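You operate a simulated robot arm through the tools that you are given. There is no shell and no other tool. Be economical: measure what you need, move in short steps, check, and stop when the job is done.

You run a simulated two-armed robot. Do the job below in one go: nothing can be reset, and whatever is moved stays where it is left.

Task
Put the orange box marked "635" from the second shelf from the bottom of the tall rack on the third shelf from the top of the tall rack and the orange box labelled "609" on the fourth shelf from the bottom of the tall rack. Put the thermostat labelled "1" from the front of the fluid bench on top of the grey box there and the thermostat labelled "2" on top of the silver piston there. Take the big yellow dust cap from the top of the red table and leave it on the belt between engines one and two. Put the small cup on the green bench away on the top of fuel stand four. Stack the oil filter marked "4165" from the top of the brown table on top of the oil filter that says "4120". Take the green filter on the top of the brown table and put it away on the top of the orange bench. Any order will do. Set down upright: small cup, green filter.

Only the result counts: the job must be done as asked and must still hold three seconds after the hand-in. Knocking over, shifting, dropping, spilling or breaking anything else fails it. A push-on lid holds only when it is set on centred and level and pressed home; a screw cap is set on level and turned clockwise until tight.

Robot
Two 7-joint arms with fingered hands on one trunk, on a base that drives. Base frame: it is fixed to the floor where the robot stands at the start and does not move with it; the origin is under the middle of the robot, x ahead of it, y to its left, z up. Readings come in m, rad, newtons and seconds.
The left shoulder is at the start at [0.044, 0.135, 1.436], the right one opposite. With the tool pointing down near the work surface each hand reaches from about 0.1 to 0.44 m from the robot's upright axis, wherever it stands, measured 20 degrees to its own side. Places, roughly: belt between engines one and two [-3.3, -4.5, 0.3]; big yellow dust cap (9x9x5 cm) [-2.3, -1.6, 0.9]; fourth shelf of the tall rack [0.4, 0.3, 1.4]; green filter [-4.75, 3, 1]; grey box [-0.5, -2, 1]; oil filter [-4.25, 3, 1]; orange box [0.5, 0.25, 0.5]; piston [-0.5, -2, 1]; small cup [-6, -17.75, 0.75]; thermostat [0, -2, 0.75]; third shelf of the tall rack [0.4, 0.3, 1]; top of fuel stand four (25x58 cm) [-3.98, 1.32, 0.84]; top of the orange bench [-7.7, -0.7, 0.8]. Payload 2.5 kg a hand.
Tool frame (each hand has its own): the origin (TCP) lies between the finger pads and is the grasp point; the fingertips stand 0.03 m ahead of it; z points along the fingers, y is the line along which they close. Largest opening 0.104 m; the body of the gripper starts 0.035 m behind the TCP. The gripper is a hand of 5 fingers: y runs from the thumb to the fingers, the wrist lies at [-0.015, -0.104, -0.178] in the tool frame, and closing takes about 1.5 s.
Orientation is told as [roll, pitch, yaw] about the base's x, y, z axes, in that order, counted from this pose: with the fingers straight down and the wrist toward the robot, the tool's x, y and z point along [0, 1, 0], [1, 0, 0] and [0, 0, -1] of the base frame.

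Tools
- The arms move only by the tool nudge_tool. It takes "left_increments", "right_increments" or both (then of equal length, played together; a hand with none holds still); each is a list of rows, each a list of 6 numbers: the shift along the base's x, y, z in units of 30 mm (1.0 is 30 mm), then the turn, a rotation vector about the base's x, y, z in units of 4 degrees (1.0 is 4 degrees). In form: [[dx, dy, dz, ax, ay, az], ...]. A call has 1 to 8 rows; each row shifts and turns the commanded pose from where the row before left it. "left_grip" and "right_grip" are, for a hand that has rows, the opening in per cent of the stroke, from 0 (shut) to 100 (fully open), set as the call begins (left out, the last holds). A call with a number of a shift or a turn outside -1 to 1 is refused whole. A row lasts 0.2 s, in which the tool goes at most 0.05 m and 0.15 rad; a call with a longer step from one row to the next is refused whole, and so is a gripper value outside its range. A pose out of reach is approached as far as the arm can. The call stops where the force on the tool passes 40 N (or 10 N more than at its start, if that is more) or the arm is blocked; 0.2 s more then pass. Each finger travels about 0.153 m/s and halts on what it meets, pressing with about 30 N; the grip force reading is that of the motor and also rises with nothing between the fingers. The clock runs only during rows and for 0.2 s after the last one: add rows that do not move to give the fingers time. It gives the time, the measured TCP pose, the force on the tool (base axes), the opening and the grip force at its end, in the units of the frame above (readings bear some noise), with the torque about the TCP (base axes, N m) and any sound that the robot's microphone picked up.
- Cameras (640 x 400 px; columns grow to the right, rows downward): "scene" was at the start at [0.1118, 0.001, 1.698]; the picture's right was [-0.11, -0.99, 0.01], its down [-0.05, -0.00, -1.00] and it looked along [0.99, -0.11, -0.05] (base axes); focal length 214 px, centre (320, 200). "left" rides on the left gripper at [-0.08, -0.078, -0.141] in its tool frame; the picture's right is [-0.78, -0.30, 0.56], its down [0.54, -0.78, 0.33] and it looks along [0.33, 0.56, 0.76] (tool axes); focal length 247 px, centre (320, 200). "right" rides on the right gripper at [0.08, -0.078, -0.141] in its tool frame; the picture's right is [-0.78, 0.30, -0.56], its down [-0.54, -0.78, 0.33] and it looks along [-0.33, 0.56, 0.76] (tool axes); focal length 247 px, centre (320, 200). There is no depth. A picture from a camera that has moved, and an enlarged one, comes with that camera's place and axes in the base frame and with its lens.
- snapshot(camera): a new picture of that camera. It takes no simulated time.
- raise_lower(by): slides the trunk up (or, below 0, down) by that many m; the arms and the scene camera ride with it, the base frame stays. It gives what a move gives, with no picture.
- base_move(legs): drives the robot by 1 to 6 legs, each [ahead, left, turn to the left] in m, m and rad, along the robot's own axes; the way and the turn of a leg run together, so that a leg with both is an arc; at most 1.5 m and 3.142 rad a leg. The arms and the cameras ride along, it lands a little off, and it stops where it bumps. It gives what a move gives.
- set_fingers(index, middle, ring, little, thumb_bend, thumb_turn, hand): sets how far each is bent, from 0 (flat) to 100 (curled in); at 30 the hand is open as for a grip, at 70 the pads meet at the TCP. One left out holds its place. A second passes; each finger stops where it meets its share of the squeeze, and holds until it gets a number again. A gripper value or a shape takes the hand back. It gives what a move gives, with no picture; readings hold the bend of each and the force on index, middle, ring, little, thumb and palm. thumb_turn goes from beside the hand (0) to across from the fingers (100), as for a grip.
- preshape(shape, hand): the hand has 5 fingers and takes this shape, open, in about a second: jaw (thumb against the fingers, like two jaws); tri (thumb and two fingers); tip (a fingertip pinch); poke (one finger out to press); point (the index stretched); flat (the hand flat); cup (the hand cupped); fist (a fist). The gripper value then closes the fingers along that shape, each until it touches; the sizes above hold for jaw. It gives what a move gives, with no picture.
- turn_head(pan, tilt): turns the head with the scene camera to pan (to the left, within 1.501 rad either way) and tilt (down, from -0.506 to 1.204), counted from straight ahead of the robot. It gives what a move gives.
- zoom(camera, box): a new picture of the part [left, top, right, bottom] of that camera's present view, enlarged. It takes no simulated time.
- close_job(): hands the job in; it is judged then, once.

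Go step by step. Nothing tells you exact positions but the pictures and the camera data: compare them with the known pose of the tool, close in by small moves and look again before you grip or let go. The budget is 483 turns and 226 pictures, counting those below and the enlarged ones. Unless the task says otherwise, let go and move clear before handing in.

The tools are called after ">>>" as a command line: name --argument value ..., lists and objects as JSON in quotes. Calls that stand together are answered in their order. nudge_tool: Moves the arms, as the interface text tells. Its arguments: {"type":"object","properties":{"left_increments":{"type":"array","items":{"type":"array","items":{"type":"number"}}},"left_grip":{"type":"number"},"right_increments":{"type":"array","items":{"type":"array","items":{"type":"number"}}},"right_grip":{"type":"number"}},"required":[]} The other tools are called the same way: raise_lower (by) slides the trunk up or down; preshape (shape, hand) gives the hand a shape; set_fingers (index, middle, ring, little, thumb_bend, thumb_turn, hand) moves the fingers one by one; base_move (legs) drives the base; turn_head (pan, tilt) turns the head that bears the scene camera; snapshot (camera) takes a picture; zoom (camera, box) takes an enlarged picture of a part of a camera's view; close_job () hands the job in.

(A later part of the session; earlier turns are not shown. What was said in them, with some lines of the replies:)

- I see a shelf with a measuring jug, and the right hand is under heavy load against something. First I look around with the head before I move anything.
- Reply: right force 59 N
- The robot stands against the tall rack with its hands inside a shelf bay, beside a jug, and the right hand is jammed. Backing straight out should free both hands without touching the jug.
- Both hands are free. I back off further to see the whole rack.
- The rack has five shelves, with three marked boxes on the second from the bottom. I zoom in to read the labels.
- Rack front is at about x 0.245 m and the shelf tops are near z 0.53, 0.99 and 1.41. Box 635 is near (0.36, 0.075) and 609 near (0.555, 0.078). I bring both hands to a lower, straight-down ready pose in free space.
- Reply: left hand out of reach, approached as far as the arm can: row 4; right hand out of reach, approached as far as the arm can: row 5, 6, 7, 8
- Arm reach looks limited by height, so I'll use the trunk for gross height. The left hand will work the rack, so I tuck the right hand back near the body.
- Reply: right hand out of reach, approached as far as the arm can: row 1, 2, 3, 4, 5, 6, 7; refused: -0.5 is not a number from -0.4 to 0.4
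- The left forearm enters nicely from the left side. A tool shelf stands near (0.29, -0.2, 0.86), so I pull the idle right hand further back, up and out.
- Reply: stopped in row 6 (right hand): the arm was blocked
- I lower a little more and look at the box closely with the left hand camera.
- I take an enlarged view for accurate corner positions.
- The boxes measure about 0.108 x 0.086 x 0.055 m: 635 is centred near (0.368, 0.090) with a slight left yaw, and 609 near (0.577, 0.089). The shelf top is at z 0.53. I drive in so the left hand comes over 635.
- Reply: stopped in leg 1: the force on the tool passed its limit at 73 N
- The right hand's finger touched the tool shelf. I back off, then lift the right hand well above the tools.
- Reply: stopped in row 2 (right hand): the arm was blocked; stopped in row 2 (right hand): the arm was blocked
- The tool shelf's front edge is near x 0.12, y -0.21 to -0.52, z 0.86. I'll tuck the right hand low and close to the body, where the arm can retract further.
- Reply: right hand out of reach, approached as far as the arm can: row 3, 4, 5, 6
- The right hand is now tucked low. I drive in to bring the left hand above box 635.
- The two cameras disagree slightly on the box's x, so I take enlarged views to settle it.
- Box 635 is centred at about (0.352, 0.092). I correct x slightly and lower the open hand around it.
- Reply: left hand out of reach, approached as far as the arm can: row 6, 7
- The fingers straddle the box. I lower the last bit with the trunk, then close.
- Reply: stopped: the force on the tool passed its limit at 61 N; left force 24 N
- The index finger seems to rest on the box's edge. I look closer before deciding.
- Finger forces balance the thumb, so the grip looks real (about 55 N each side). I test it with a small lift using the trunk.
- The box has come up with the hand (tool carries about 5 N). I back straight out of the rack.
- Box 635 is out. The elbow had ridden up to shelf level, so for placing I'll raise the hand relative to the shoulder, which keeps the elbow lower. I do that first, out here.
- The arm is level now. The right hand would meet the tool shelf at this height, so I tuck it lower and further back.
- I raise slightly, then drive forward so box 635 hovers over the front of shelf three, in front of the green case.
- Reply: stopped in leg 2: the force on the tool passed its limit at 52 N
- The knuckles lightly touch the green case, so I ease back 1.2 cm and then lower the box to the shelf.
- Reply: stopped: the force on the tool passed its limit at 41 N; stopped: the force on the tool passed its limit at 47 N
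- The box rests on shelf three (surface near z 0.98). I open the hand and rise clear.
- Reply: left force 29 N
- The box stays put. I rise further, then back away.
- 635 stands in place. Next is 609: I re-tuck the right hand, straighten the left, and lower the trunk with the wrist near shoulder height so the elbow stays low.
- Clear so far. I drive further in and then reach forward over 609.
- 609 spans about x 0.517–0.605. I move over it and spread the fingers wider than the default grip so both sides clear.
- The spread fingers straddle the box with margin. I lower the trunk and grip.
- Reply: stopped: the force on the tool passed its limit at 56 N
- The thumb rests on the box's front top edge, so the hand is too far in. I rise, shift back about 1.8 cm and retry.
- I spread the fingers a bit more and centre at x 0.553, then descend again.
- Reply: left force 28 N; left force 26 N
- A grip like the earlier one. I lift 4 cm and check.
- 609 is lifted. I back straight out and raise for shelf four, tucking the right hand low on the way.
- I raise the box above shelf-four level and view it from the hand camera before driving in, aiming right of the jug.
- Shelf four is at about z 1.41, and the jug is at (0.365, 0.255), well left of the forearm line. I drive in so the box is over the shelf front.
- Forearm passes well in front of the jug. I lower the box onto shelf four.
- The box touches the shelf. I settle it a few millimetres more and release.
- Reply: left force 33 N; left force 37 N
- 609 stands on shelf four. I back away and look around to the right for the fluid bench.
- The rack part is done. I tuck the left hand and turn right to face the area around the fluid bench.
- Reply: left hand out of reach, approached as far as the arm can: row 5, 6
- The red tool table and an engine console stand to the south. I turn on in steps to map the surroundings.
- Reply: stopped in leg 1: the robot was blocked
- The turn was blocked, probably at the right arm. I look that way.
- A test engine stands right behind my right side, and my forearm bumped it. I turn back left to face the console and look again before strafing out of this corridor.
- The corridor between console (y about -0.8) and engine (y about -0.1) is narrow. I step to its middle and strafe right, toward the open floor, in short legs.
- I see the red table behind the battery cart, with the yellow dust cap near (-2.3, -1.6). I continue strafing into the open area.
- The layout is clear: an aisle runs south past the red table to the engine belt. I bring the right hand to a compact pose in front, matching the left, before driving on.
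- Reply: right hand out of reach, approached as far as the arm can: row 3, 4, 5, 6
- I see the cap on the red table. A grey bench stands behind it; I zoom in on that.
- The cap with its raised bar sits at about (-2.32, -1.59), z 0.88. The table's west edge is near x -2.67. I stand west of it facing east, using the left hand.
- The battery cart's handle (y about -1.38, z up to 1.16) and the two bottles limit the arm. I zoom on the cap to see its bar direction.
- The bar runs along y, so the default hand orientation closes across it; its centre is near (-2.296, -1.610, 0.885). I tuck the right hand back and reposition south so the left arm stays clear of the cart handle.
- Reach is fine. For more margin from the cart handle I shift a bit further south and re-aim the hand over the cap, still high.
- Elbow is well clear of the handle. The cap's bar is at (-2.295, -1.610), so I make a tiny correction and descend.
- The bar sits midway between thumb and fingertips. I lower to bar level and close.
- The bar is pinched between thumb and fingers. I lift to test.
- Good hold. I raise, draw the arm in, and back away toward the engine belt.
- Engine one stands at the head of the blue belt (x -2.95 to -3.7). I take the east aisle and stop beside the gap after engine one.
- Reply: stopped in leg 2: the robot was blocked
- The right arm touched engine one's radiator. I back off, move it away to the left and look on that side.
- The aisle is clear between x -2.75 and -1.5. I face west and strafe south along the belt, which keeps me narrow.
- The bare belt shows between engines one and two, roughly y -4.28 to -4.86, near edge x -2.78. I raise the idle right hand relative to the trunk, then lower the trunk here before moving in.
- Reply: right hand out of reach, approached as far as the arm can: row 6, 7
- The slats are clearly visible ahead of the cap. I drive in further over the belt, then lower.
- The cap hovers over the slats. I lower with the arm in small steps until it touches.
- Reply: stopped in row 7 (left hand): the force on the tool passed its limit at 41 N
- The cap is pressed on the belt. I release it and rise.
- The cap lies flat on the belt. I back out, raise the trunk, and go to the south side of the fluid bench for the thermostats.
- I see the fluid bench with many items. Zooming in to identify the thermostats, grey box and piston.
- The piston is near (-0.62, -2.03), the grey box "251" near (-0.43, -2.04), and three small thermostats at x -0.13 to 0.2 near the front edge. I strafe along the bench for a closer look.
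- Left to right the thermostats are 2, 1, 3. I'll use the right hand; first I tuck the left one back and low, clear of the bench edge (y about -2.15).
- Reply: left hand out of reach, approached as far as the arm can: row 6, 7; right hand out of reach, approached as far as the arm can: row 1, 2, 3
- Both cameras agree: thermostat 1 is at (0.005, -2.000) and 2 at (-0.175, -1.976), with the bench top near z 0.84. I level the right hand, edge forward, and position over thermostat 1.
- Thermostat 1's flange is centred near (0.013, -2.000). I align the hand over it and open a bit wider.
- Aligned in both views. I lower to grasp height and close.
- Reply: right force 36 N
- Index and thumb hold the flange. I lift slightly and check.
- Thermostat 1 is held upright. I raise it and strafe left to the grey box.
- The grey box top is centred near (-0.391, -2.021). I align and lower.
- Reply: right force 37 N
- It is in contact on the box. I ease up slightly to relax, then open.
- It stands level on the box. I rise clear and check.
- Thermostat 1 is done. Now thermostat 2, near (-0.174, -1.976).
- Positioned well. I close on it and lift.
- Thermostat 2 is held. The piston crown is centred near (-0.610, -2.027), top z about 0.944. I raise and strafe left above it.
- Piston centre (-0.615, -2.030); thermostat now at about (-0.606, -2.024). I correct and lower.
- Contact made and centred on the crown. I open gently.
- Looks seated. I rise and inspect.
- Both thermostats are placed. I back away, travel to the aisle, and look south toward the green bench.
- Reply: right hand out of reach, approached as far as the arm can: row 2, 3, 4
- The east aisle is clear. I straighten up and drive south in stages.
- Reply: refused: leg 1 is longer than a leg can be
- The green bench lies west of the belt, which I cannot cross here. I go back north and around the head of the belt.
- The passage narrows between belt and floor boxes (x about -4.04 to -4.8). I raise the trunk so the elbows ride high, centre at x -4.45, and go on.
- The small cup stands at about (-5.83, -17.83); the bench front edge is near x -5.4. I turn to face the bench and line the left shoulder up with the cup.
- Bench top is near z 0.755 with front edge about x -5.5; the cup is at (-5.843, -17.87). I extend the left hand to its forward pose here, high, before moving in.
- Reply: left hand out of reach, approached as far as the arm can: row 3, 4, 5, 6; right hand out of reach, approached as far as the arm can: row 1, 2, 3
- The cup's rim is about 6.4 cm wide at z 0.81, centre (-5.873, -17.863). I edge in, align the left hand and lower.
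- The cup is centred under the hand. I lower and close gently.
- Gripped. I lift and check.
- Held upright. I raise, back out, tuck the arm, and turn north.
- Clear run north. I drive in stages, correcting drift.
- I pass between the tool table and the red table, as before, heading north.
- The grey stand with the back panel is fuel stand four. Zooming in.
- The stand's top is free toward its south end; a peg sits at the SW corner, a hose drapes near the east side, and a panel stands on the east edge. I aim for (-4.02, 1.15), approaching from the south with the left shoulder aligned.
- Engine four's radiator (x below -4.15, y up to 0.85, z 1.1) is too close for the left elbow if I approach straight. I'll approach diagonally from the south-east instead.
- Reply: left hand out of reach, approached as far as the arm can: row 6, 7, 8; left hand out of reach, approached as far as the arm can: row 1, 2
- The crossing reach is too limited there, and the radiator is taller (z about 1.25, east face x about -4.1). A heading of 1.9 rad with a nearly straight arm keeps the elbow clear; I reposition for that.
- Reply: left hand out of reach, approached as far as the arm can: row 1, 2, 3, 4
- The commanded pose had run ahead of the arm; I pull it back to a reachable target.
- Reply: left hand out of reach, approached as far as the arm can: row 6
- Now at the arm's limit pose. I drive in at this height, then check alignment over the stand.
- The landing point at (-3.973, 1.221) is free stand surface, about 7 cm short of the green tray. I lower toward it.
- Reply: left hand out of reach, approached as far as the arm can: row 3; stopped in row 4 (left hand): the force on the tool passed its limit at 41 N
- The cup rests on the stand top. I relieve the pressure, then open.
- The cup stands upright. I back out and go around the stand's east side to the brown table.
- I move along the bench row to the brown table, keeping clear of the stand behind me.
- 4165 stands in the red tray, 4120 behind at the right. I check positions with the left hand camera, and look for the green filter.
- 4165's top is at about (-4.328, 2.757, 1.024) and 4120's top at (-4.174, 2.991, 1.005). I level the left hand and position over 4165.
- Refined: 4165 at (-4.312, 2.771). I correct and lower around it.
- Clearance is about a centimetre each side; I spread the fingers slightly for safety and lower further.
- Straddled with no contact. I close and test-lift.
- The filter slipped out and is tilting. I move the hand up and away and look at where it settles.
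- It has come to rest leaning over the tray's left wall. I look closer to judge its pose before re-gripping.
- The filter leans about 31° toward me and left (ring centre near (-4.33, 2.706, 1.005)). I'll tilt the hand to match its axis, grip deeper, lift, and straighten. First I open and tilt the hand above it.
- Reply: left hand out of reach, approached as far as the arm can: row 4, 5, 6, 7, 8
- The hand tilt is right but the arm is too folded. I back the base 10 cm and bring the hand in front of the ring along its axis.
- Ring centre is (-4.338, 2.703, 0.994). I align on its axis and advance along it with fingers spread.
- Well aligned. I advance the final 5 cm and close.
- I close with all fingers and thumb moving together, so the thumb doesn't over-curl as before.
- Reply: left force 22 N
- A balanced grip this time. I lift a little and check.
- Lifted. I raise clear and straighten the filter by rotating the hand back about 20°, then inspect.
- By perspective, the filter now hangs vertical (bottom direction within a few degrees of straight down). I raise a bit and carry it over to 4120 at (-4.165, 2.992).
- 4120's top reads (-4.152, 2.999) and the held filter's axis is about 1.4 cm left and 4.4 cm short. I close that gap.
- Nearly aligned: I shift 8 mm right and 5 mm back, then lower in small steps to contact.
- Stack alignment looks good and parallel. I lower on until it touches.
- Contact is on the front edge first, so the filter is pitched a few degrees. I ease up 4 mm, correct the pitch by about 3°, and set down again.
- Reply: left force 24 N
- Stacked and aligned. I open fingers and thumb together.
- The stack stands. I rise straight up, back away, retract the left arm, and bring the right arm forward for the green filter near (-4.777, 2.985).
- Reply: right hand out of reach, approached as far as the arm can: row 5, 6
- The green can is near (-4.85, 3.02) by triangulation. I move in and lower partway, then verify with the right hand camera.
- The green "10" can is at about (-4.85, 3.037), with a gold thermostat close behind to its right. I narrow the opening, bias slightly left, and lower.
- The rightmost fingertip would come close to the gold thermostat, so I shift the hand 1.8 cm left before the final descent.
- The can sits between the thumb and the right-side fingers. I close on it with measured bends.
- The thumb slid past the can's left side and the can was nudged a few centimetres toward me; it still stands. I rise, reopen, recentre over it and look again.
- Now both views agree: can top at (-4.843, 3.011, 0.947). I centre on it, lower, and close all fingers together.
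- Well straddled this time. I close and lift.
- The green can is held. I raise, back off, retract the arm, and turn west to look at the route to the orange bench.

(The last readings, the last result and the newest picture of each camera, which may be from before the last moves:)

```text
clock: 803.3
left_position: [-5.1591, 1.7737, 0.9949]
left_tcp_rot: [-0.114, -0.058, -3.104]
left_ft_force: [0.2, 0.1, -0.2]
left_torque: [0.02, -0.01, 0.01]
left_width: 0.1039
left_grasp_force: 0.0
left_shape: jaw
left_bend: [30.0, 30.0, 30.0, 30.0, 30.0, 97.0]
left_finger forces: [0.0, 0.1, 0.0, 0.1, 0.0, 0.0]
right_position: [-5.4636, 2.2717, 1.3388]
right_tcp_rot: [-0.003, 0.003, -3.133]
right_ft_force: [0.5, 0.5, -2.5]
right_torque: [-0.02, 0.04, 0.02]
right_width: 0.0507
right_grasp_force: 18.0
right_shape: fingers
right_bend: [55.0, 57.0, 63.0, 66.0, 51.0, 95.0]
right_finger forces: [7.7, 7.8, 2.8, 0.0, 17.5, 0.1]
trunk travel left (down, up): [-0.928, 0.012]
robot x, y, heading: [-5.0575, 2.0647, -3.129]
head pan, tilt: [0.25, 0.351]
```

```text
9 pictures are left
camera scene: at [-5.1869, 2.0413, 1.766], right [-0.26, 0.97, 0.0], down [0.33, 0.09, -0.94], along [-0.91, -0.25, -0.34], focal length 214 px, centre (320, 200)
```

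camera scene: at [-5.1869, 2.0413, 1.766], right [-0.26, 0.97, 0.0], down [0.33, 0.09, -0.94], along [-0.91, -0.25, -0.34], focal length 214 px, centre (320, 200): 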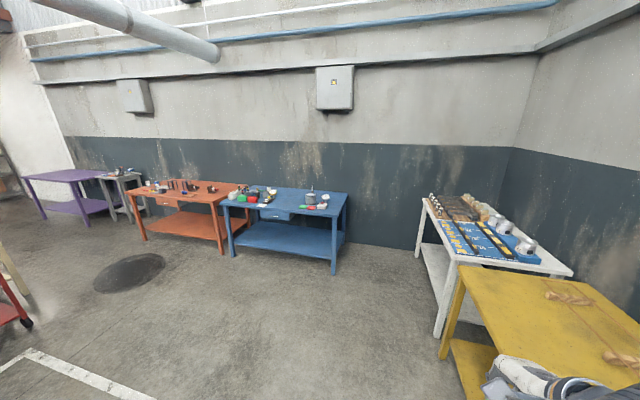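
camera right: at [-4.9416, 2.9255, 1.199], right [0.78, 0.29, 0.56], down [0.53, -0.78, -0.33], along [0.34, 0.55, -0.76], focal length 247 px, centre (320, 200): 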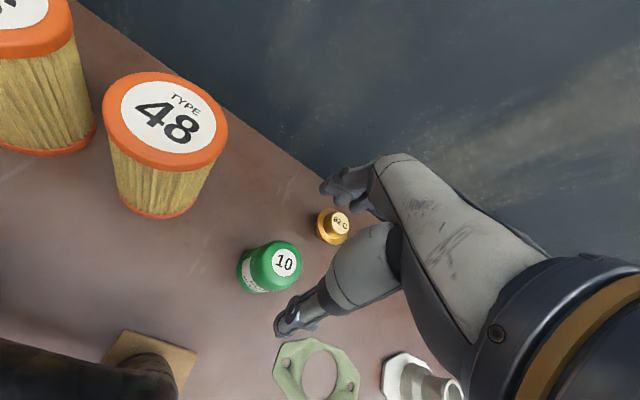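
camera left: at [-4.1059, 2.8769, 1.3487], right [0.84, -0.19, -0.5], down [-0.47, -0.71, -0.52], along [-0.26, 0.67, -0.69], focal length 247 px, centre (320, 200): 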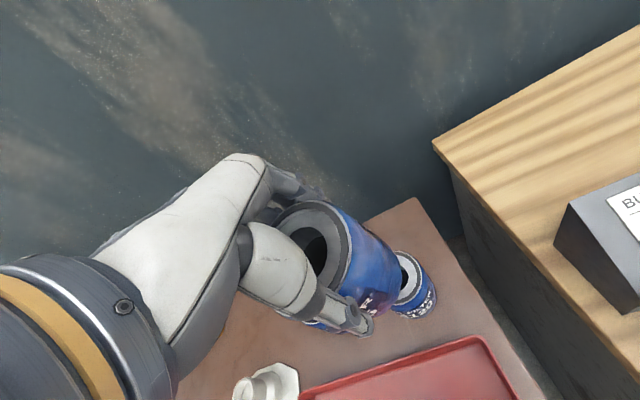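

Open floor, and the orange bench is ahead-left as expected. I drive across and stop before it for a closer look.

>>> base_move --legs '[[1.35, 0, 0], [0, 1.4, 0], [0, 1.2, 0]]'

>>> turn_head --pan 0.0 --tilt 0.45

>>> snapshot --camera "scene"

```text
clock: 822.4
left_position: [-6.4928, -0.8339, 0.9959]
left_tcp_rot: [-0.115, -0.056, -3.093]
left_ft_force: [-0.4, 0.6, -0.2]
left_torque: [0.0, 0.03, 0.01]
left_width: 0.104
left_grasp_force: 0.0
left_shape: jaw
left_bend: [30.0, 30.0, 30.0, 30.0, 30.0, 97.0]
left_finger forces: [0.0, 0.1, 0.0, 0.0, 0.0, 0.0]
right_position: [-6.7994, -0.3388, 1.3387]
right_tcp_rot: [-0.002, 0.003, -3.125]
right_ft_force: [-0.2, 0.3, -2.6]
right_torque: [-0.02, 0.03, 0.01]
right_width: 0.0506
right_grasp_force: 17.7
right_shape: fingers
right_bend: [55.0, 58.0, 63.0, 66.0, 51.0, 95.0]
right_finger forces: [7.9, 7.7, 3.0, 0.0, 17.3, 0.0]
trunk travel left (down, up): [-0.928, 0.012]
robot x, y, heading: [-6.3927, -0.5367, -3.113]
head pan, tilt: [0.25, 0.351]
```

```text
clock: 823.1
left_position: [-6.4924, -0.8351, 0.9961]
left_tcp_rot: [-0.115, -0.059, -3.095]
left_ft_force: [-0.5, -0.1, 0.7]
left_torque: [0.0, 0.0, -0.01]
left_width: 0.1039
left_grasp_force: 0.1
left_shape: jaw
left_bend: [30.0, 30.0, 30.0, 30.0, 30.0, 97.0]
left_finger forces: [0.0, 0.0, 0.0, 0.0, 0.1, 0.1]
right_position: [-6.8002, -0.3377, 1.3391]
right_tcp_rot: [-0.003, 0.004, -3.124]
right_ft_force: [0.0, -0.2, -2.8]
right_torque: [0.04, 0.02, 0.03]
right_width: 0.0505
right_grasp_force: 17.9
right_shape: fingers
right_bend: [55.0, 58.0, 63.0, 66.0, 51.0, 95.0]
right_finger forces: [7.8, 7.7, 2.9, 0.1, 17.3, 0.0]
trunk travel left (down, up): [-0.928, 0.012]
robot x, y, heading: [-6.3888, -0.5419, -3.117]
head pan, tilt: [0.0, 0.45]
```

```text
8 pictures are left
camera scene: at [-6.5237, -0.5442, 1.7568], right [-0.03, 1.0, 0.0], down [0.43, 0.01, -0.9], along [-0.9, -0.02, -0.44], focal length 214 px, centre (320, 200)
```

scene: 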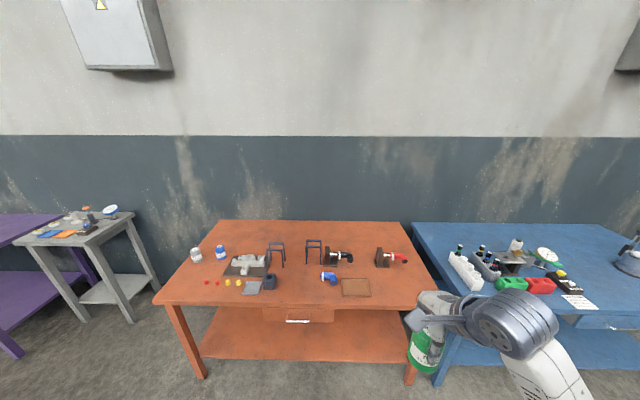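

The front-right part of the orange bench is free around (-7.45, -0.12). I line the right hand up there and lower partway.

>>> base_move --legs '[[0, -0.23, -0.025], [0.62, 0, 0]]'

>>> raise_lower --by -0.36

>>> snapshot --camera "scene"

```text
clock: 828.0
left_position: [-7.1254, -0.6054, 0.9956]
left_tcp_rot: [-0.115, -0.058, -3.113]
left_ft_force: [-0.4, -0.1, 0.7]
left_torque: [0.01, -0.02, -0.02]
left_width: 0.1037
left_grasp_force: 0.1
left_shape: jaw
left_bend: [30.0, 30.0, 30.0, 30.0, 30.0, 97.0]
left_finger forces: [0.0, 0.1, 0.1, 0.0, 0.0, 0.0]
right_position: [-7.4237, -0.1052, 1.3382]
right_tcp_rot: [0.0, 0.002, 3.141]
right_ft_force: [-0.1, 0.3, -1.3]
right_torque: [0.01, 0.0, 0.0]
right_width: 0.0507
right_grasp_force: 17.5
right_shape: fingers
right_bend: [55.0, 58.0, 63.0, 66.0, 51.0, 95.0]
right_finger forces: [7.9, 7.6, 2.9, 0.1, 17.4, 0.0]
trunk travel left (down, up): [-0.928, 0.012]
robot x, y, heading: [-7.0191, -0.3145, -3.131]
head pan, tilt: [0.0, 0.45]
```

```text
clock: 831.5
left_position: [-7.1254, -0.6058, 0.6359]
left_tcp_rot: [-0.118, -0.058, -3.113]
left_ft_force: [0.1, 0.1, 0.0]
left_torque: [-0.03, -0.01, 0.03]
left_width: 0.1041
left_grasp_force: 0.1
left_shape: jaw
left_bend: [30.0, 30.0, 30.0, 30.0, 30.0, 97.0]
left_finger forces: [0.0, 0.0, 0.1, 0.1, 0.0, 0.0]
right_position: [-7.4245, -0.1041, 0.9779]
right_tcp_rot: [-0.001, 0.003, 3.141]
right_ft_force: [-0.2, -0.1, -1.9]
right_torque: [0.01, 0.03, -0.01]
right_width: 0.0507
right_grasp_force: 18.0
right_shape: fingers
right_bend: [55.0, 58.0, 63.0, 66.0, 51.0, 95.0]
right_finger forces: [7.9, 7.7, 2.9, 0.0, 17.3, 0.0]
trunk travel left (down, up): [-0.568, 0.372]
robot x, y, heading: [-7.015, -0.3157, -3.132]
head pan, tilt: [0.0, 0.45]
```

```text
7 pictures are left
camera scene: at [-7.1524, -0.3153, 1.3968], right [-0.01, 1.0, 0.0], down [0.44, 0.0, -0.9], along [-0.9, -0.01, -0.44], focal length 214 px, centre (320, 200)
```

scene: 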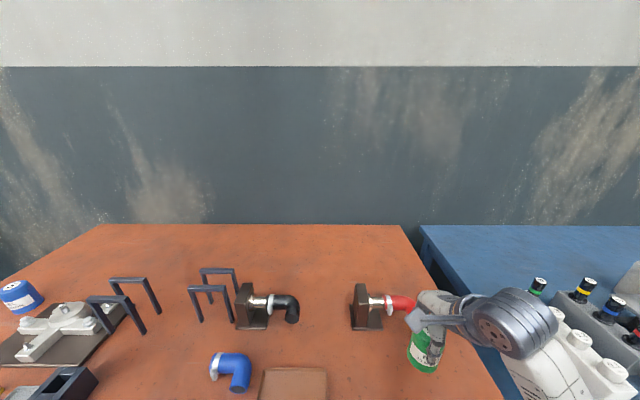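

The spot is clear on all sides. I lower further and then step down to contact.

>>> raise_lower --by -0.08

>>> nudge_tool --right_increments '[[0, 0, -0.2, 0, 0, 0], [0, 0, -0.2, 0, 0, 0], [0, 0, -0.2, 0, 0, 0], [0, 0, -0.2, 0, 0, 0], [0, 0, 0, 0, 0, 0]]'

>>> zoom --camera "right" --box '[200, 120, 440, 340]'

```text
clock: 832.6
left_position: [-7.126, -0.607, 0.5563]
left_tcp_rot: [-0.118, -0.056, -3.112]
left_ft_force: [-0.2, 0.9, 0.4]
left_torque: [0.02, 0.0, -0.02]
left_width: 0.104
left_grasp_force: 0.0
left_shape: jaw
left_bend: [30.0, 30.0, 30.0, 30.0, 30.0, 97.0]
left_finger forces: [0.0, 0.0, 0.0, 0.1, 0.0, 0.0]
right_position: [-7.4243, -0.1028, 0.9]
right_tcp_rot: [-0.002, 0.001, 3.141]
right_ft_force: [0.0, -1.0, 3.9]
right_torque: [0.03, 0.06, 0.02]
right_width: 0.0507
right_grasp_force: 18.7
right_shape: fingers
right_bend: [55.0, 58.0, 64.0, 66.0, 51.0, 95.0]
right_finger forces: [8.0, 7.7, 3.0, 0.0, 18.6, 0.0]
trunk travel left (down, up): [-0.488, 0.452]
robot x, y, heading: [-7.0185, -0.314, -3.13]
head pan, tilt: [0.0, 0.45]
```

```text
clock: 833.8
left_position: [-7.1249, -0.6063, 0.5552]
left_tcp_rot: [-0.117, -0.062, -3.113]
left_ft_force: [-0.5, 0.2, 0.4]
left_torque: [0.05, -0.01, 0.0]
left_width: 0.1038
left_grasp_force: 0.0
left_shape: jaw
left_bend: [30.0, 30.0, 30.0, 30.0, 30.0, 97.0]
left_finger forces: [0.0, 0.0, 0.0, 0.0, 0.0, 0.0]
right_position: [-7.4238, -0.1062, 0.8772]
right_tcp_rot: [-0.004, -0.009, -3.142]
right_ft_force: [3.5, -0.6, 30.8]
right_torque: [0.17, 0.52, 0.02]
right_width: 0.0512
right_grasp_force: 25.8
right_shape: fingers
right_bend: [56.0, 57.0, 64.0, 66.0, 54.0, 95.0]
right_finger forces: [9.1, 10.1, 4.0, 0.1, 28.5, 0.0]
trunk travel left (down, up): [-0.488, 0.452]
robot x, y, heading: [-7.0193, -0.3137, -3.137]
head pan, tilt: [0.0, 0.45]
```

```text
1.82 times, centred on (320, 230) of right
camera zoom: at [-7.3433, -0.1854, 1.0191], right [-0.29, 0.77, 0.56], down [0.77, 0.54, -0.34], along [-0.56, 0.34, -0.76], focal length 449 px, centre (320, 146)
```

zoom: 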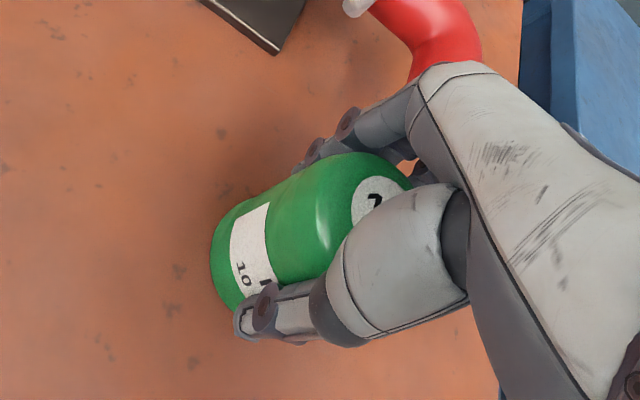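

It is pressed on the bench. I ease up a few millimetres and open gently.

>>> nudge_tool --right_increments '[[0, 0, 0.15, 0, 0, 0], [0, 0, 0, 0, 0, 0]]'

>>> set_fingers --hand "right" --index 42 --middle 44 --ring 50 --little 50 --thumb_bend 40

>>> set_fingers --hand "right" --index 22 --middle 22 --ring 22 --little 22 --thumb_bend 22

>>> zoom --camera "right" --box '[200, 120, 440, 340]'

```text
clock: 834.4
left_position: [-7.1259, -0.6053, 0.556]
left_tcp_rot: [-0.116, -0.061, -3.11]
left_ft_force: [-0.6, -0.4, 0.1]
left_torque: [-0.03, 0.02, 0.02]
left_width: 0.104
left_grasp_force: 0.0
left_shape: jaw
left_bend: [30.0, 30.0, 30.0, 30.0, 30.0, 97.0]
left_finger forces: [0.0, 0.0, 0.1, 0.0, 0.1, 0.1]
right_position: [-7.4246, -0.1052, 0.8787]
right_tcp_rot: [-0.003, 0.005, 3.143]
right_ft_force: [-3.0, -0.9, 12.1]
right_torque: [0.09, 0.5, 0.02]
right_width: 0.0508
right_grasp_force: 21.9
right_shape: fingers
right_bend: [55.0, 57.0, 64.0, 66.0, 53.0, 95.0]
right_finger forces: [10.0, 9.7, 3.7, 0.0, 20.8, 0.0]
trunk travel left (down, up): [-0.488, 0.452]
robot x, y, heading: [-7.0202, -0.3151, -3.137]
head pan, tilt: [0.0, 0.45]
```

```text
clock: 835.4
left_position: [-7.1261, -0.6052, 0.5556]
left_tcp_rot: [-0.116, -0.057, -3.111]
left_ft_force: [-0.2, 0.3, -0.7]
left_torque: [0.02, -0.02, 0.0]
left_width: 0.1041
left_grasp_force: 0.0
left_shape: jaw
left_bend: [30.0, 30.0, 30.0, 30.0, 30.0, 97.0]
left_finger forces: [0.0, 0.1, 0.0, 0.0, 0.0, 0.1]
right_position: [-7.425, -0.1041, 0.8786]
right_tcp_rot: [-0.003, 0.003, 3.142]
right_ft_force: [0.5, 0.3, 0.8]
right_torque: [0.0, 0.06, 0.0]
right_width: 0.0752
right_grasp_force: 0.3
right_shape: fingers
right_bend: [42.0, 44.0, 50.0, 50.0, 40.0, 98.0]
right_finger forces: [0.0, 0.0, 0.1, 0.0, 0.4, 0.0]
trunk travel left (down, up): [-0.488, 0.452]
robot x, y, heading: [-7.0218, -0.3182, -3.128]
head pan, tilt: [0.0, 0.45]
```

```text
clock: 836.4
left_position: [-7.1258, -0.6068, 0.5565]
left_tcp_rot: [-0.117, -0.058, -3.111]
left_ft_force: [0.5, 0.3, 0.3]
left_torque: [0.01, -0.01, -0.02]
left_width: 0.104
left_grasp_force: 0.0
left_shape: jaw
left_bend: [30.0, 30.0, 30.0, 30.0, 30.0, 97.0]
left_finger forces: [0.1, 0.0, 0.0, 0.0, 0.0, 0.1]
right_position: [-7.4234, -0.105, 0.8791]
right_tcp_rot: [-0.003, 0.001, 3.142]
right_ft_force: [-0.4, -0.1, -0.3]
right_torque: [0.02, -0.01, 0.0]
right_width: 0.1209
right_grasp_force: 0.1
right_shape: fingers
right_bend: [22.0, 22.0, 22.0, 22.0, 22.0, 98.0]
right_finger forces: [0.1, 0.0, 0.0, 0.1, 0.0, 0.0]
trunk travel left (down, up): [-0.488, 0.452]
robot x, y, heading: [-7.0212, -0.3165, -3.135]
head pan, tilt: [0.0, 0.45]
```

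```text
1.82 times, centred on (320, 230) of right
camera zoom: at [-7.3455, -0.1847, 1.0218], right [-0.3, 0.78, 0.56], down [0.78, 0.54, -0.33], along [-0.55, 0.34, -0.76], focal length 449 px, centre (320, 146)
```

zoom: 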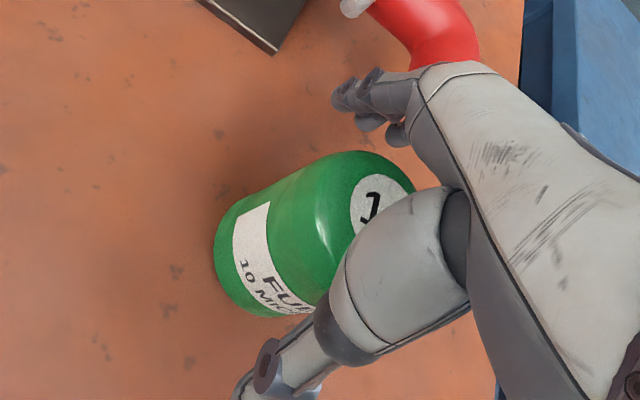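

The can stands free of the fingers. I rise, back away, and take a final look.

>>> raise_lower --by 0.25

>>> base_move --legs '[[-0.5, 0, 0]]'

>>> snapshot --camera "scene"

```text
clock: 839.0
left_position: [-7.1253, -0.6062, 0.806]
left_tcp_rot: [-0.116, -0.058, -3.11]
left_ft_force: [0.6, 1.2, -0.8]
left_torque: [-0.01, -0.01, 0.0]
left_width: 0.1041
left_grasp_force: 0.2
left_shape: jaw
left_bend: [30.0, 30.0, 30.0, 30.0, 30.0, 97.0]
left_finger forces: [0.0, 0.0, 0.0, 0.1, 0.1, 0.0]
right_position: [-7.4242, -0.1051, 1.1308]
right_tcp_rot: [-0.002, 0.003, 3.142]
right_ft_force: [0.1, -0.8, 0.5]
right_torque: [0.01, -0.03, 0.0]
right_width: 0.1208
right_grasp_force: 0.0
right_shape: fingers
right_bend: [22.0, 22.0, 22.0, 22.0, 22.0, 98.0]
right_finger forces: [0.1, 0.0, 0.1, 0.1, 0.1, 0.1]
trunk travel left (down, up): [-0.738, 0.202]
robot x, y, heading: [-7.0222, -0.3154, -3.132]
head pan, tilt: [0.0, 0.45]
```

```text
clock: 842.0
left_position: [-6.6202, -0.6043, 0.8055]
left_tcp_rot: [-0.117, -0.06, -3.122]
left_ft_force: [-0.1, -0.4, 0.6]
left_torque: [-0.02, 0.0, 0.01]
left_width: 0.1039
left_grasp_force: 0.0
left_shape: jaw
left_bend: [30.0, 30.0, 30.0, 30.0, 30.0, 97.0]
left_finger forces: [0.0, 0.0, 0.1, 0.0, 0.1, 0.1]
right_position: [-6.9154, -0.0997, 1.1293]
right_tcp_rot: [-0.002, 0.001, 3.131]
right_ft_force: [-0.4, 1.2, 1.2]
right_torque: [-0.01, 0.0, -0.01]
right_width: 0.1209
right_grasp_force: 0.0
right_shape: fingers
right_bend: [22.0, 22.0, 22.0, 22.0, 22.0, 98.0]
right_finger forces: [0.0, 0.0, 0.0, 0.0, 0.0, 0.0]
trunk travel left (down, up): [-0.738, 0.202]
robot x, y, heading: [-6.5129, -0.3177, 3.132]
head pan, tilt: [0.0, 0.45]
```

```text
4 pictures are left
camera scene: at [-6.6447, -0.313, 1.5669], right [0.0, 1.0, 0.0], down [0.43, 0.0, -0.9], along [-0.9, 0.0, -0.43], focal length 214 px, centre (320, 200)
```

scene: 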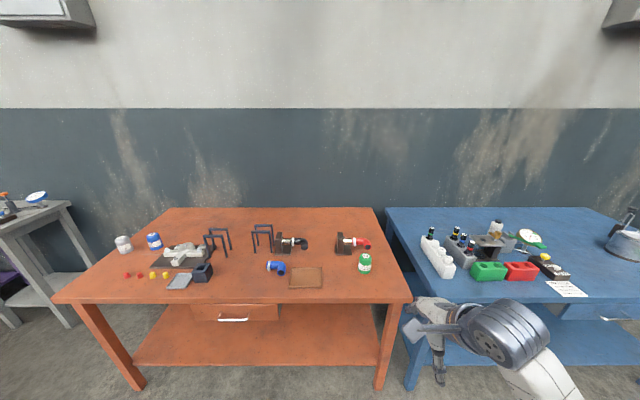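

The green can stands upright on the orange bench, everything is released, and both hands are clear. I hand in.

>>> close_job

```text
The job is handed in.
```

I handed in the job with all eight items placed and both hands clear. The result had not come back when I closed.

- **Tall rack:** box 635 is on the third shelf from the top. Box 609 is on the fourth shelf from the bottom.
- **Fluid bench:** thermostat 1 is on the grey box and thermostat 2 is on the silver piston.
- **Dust cap:** the big yellow cap is on the belt between engines one and two.
- **Small cup:** it stands upright on top of fuel stand four.
- **Oil filters:** 4165 is stacked on 4120. It slipped out of my grip once and fell over in its tray before I picked it up again and stacked it.
- **Green filter:** it stands upright on the front right of the orange bench. My first grip missed and pushed it about 3 cm along the brown table, still upright.

**Contacts with other things:** the arms bumped engine three, engine one's radiator, the tool shelf beside the rack and the green case on shelf three. I saw none of them move, but I did not measure them afterwards.
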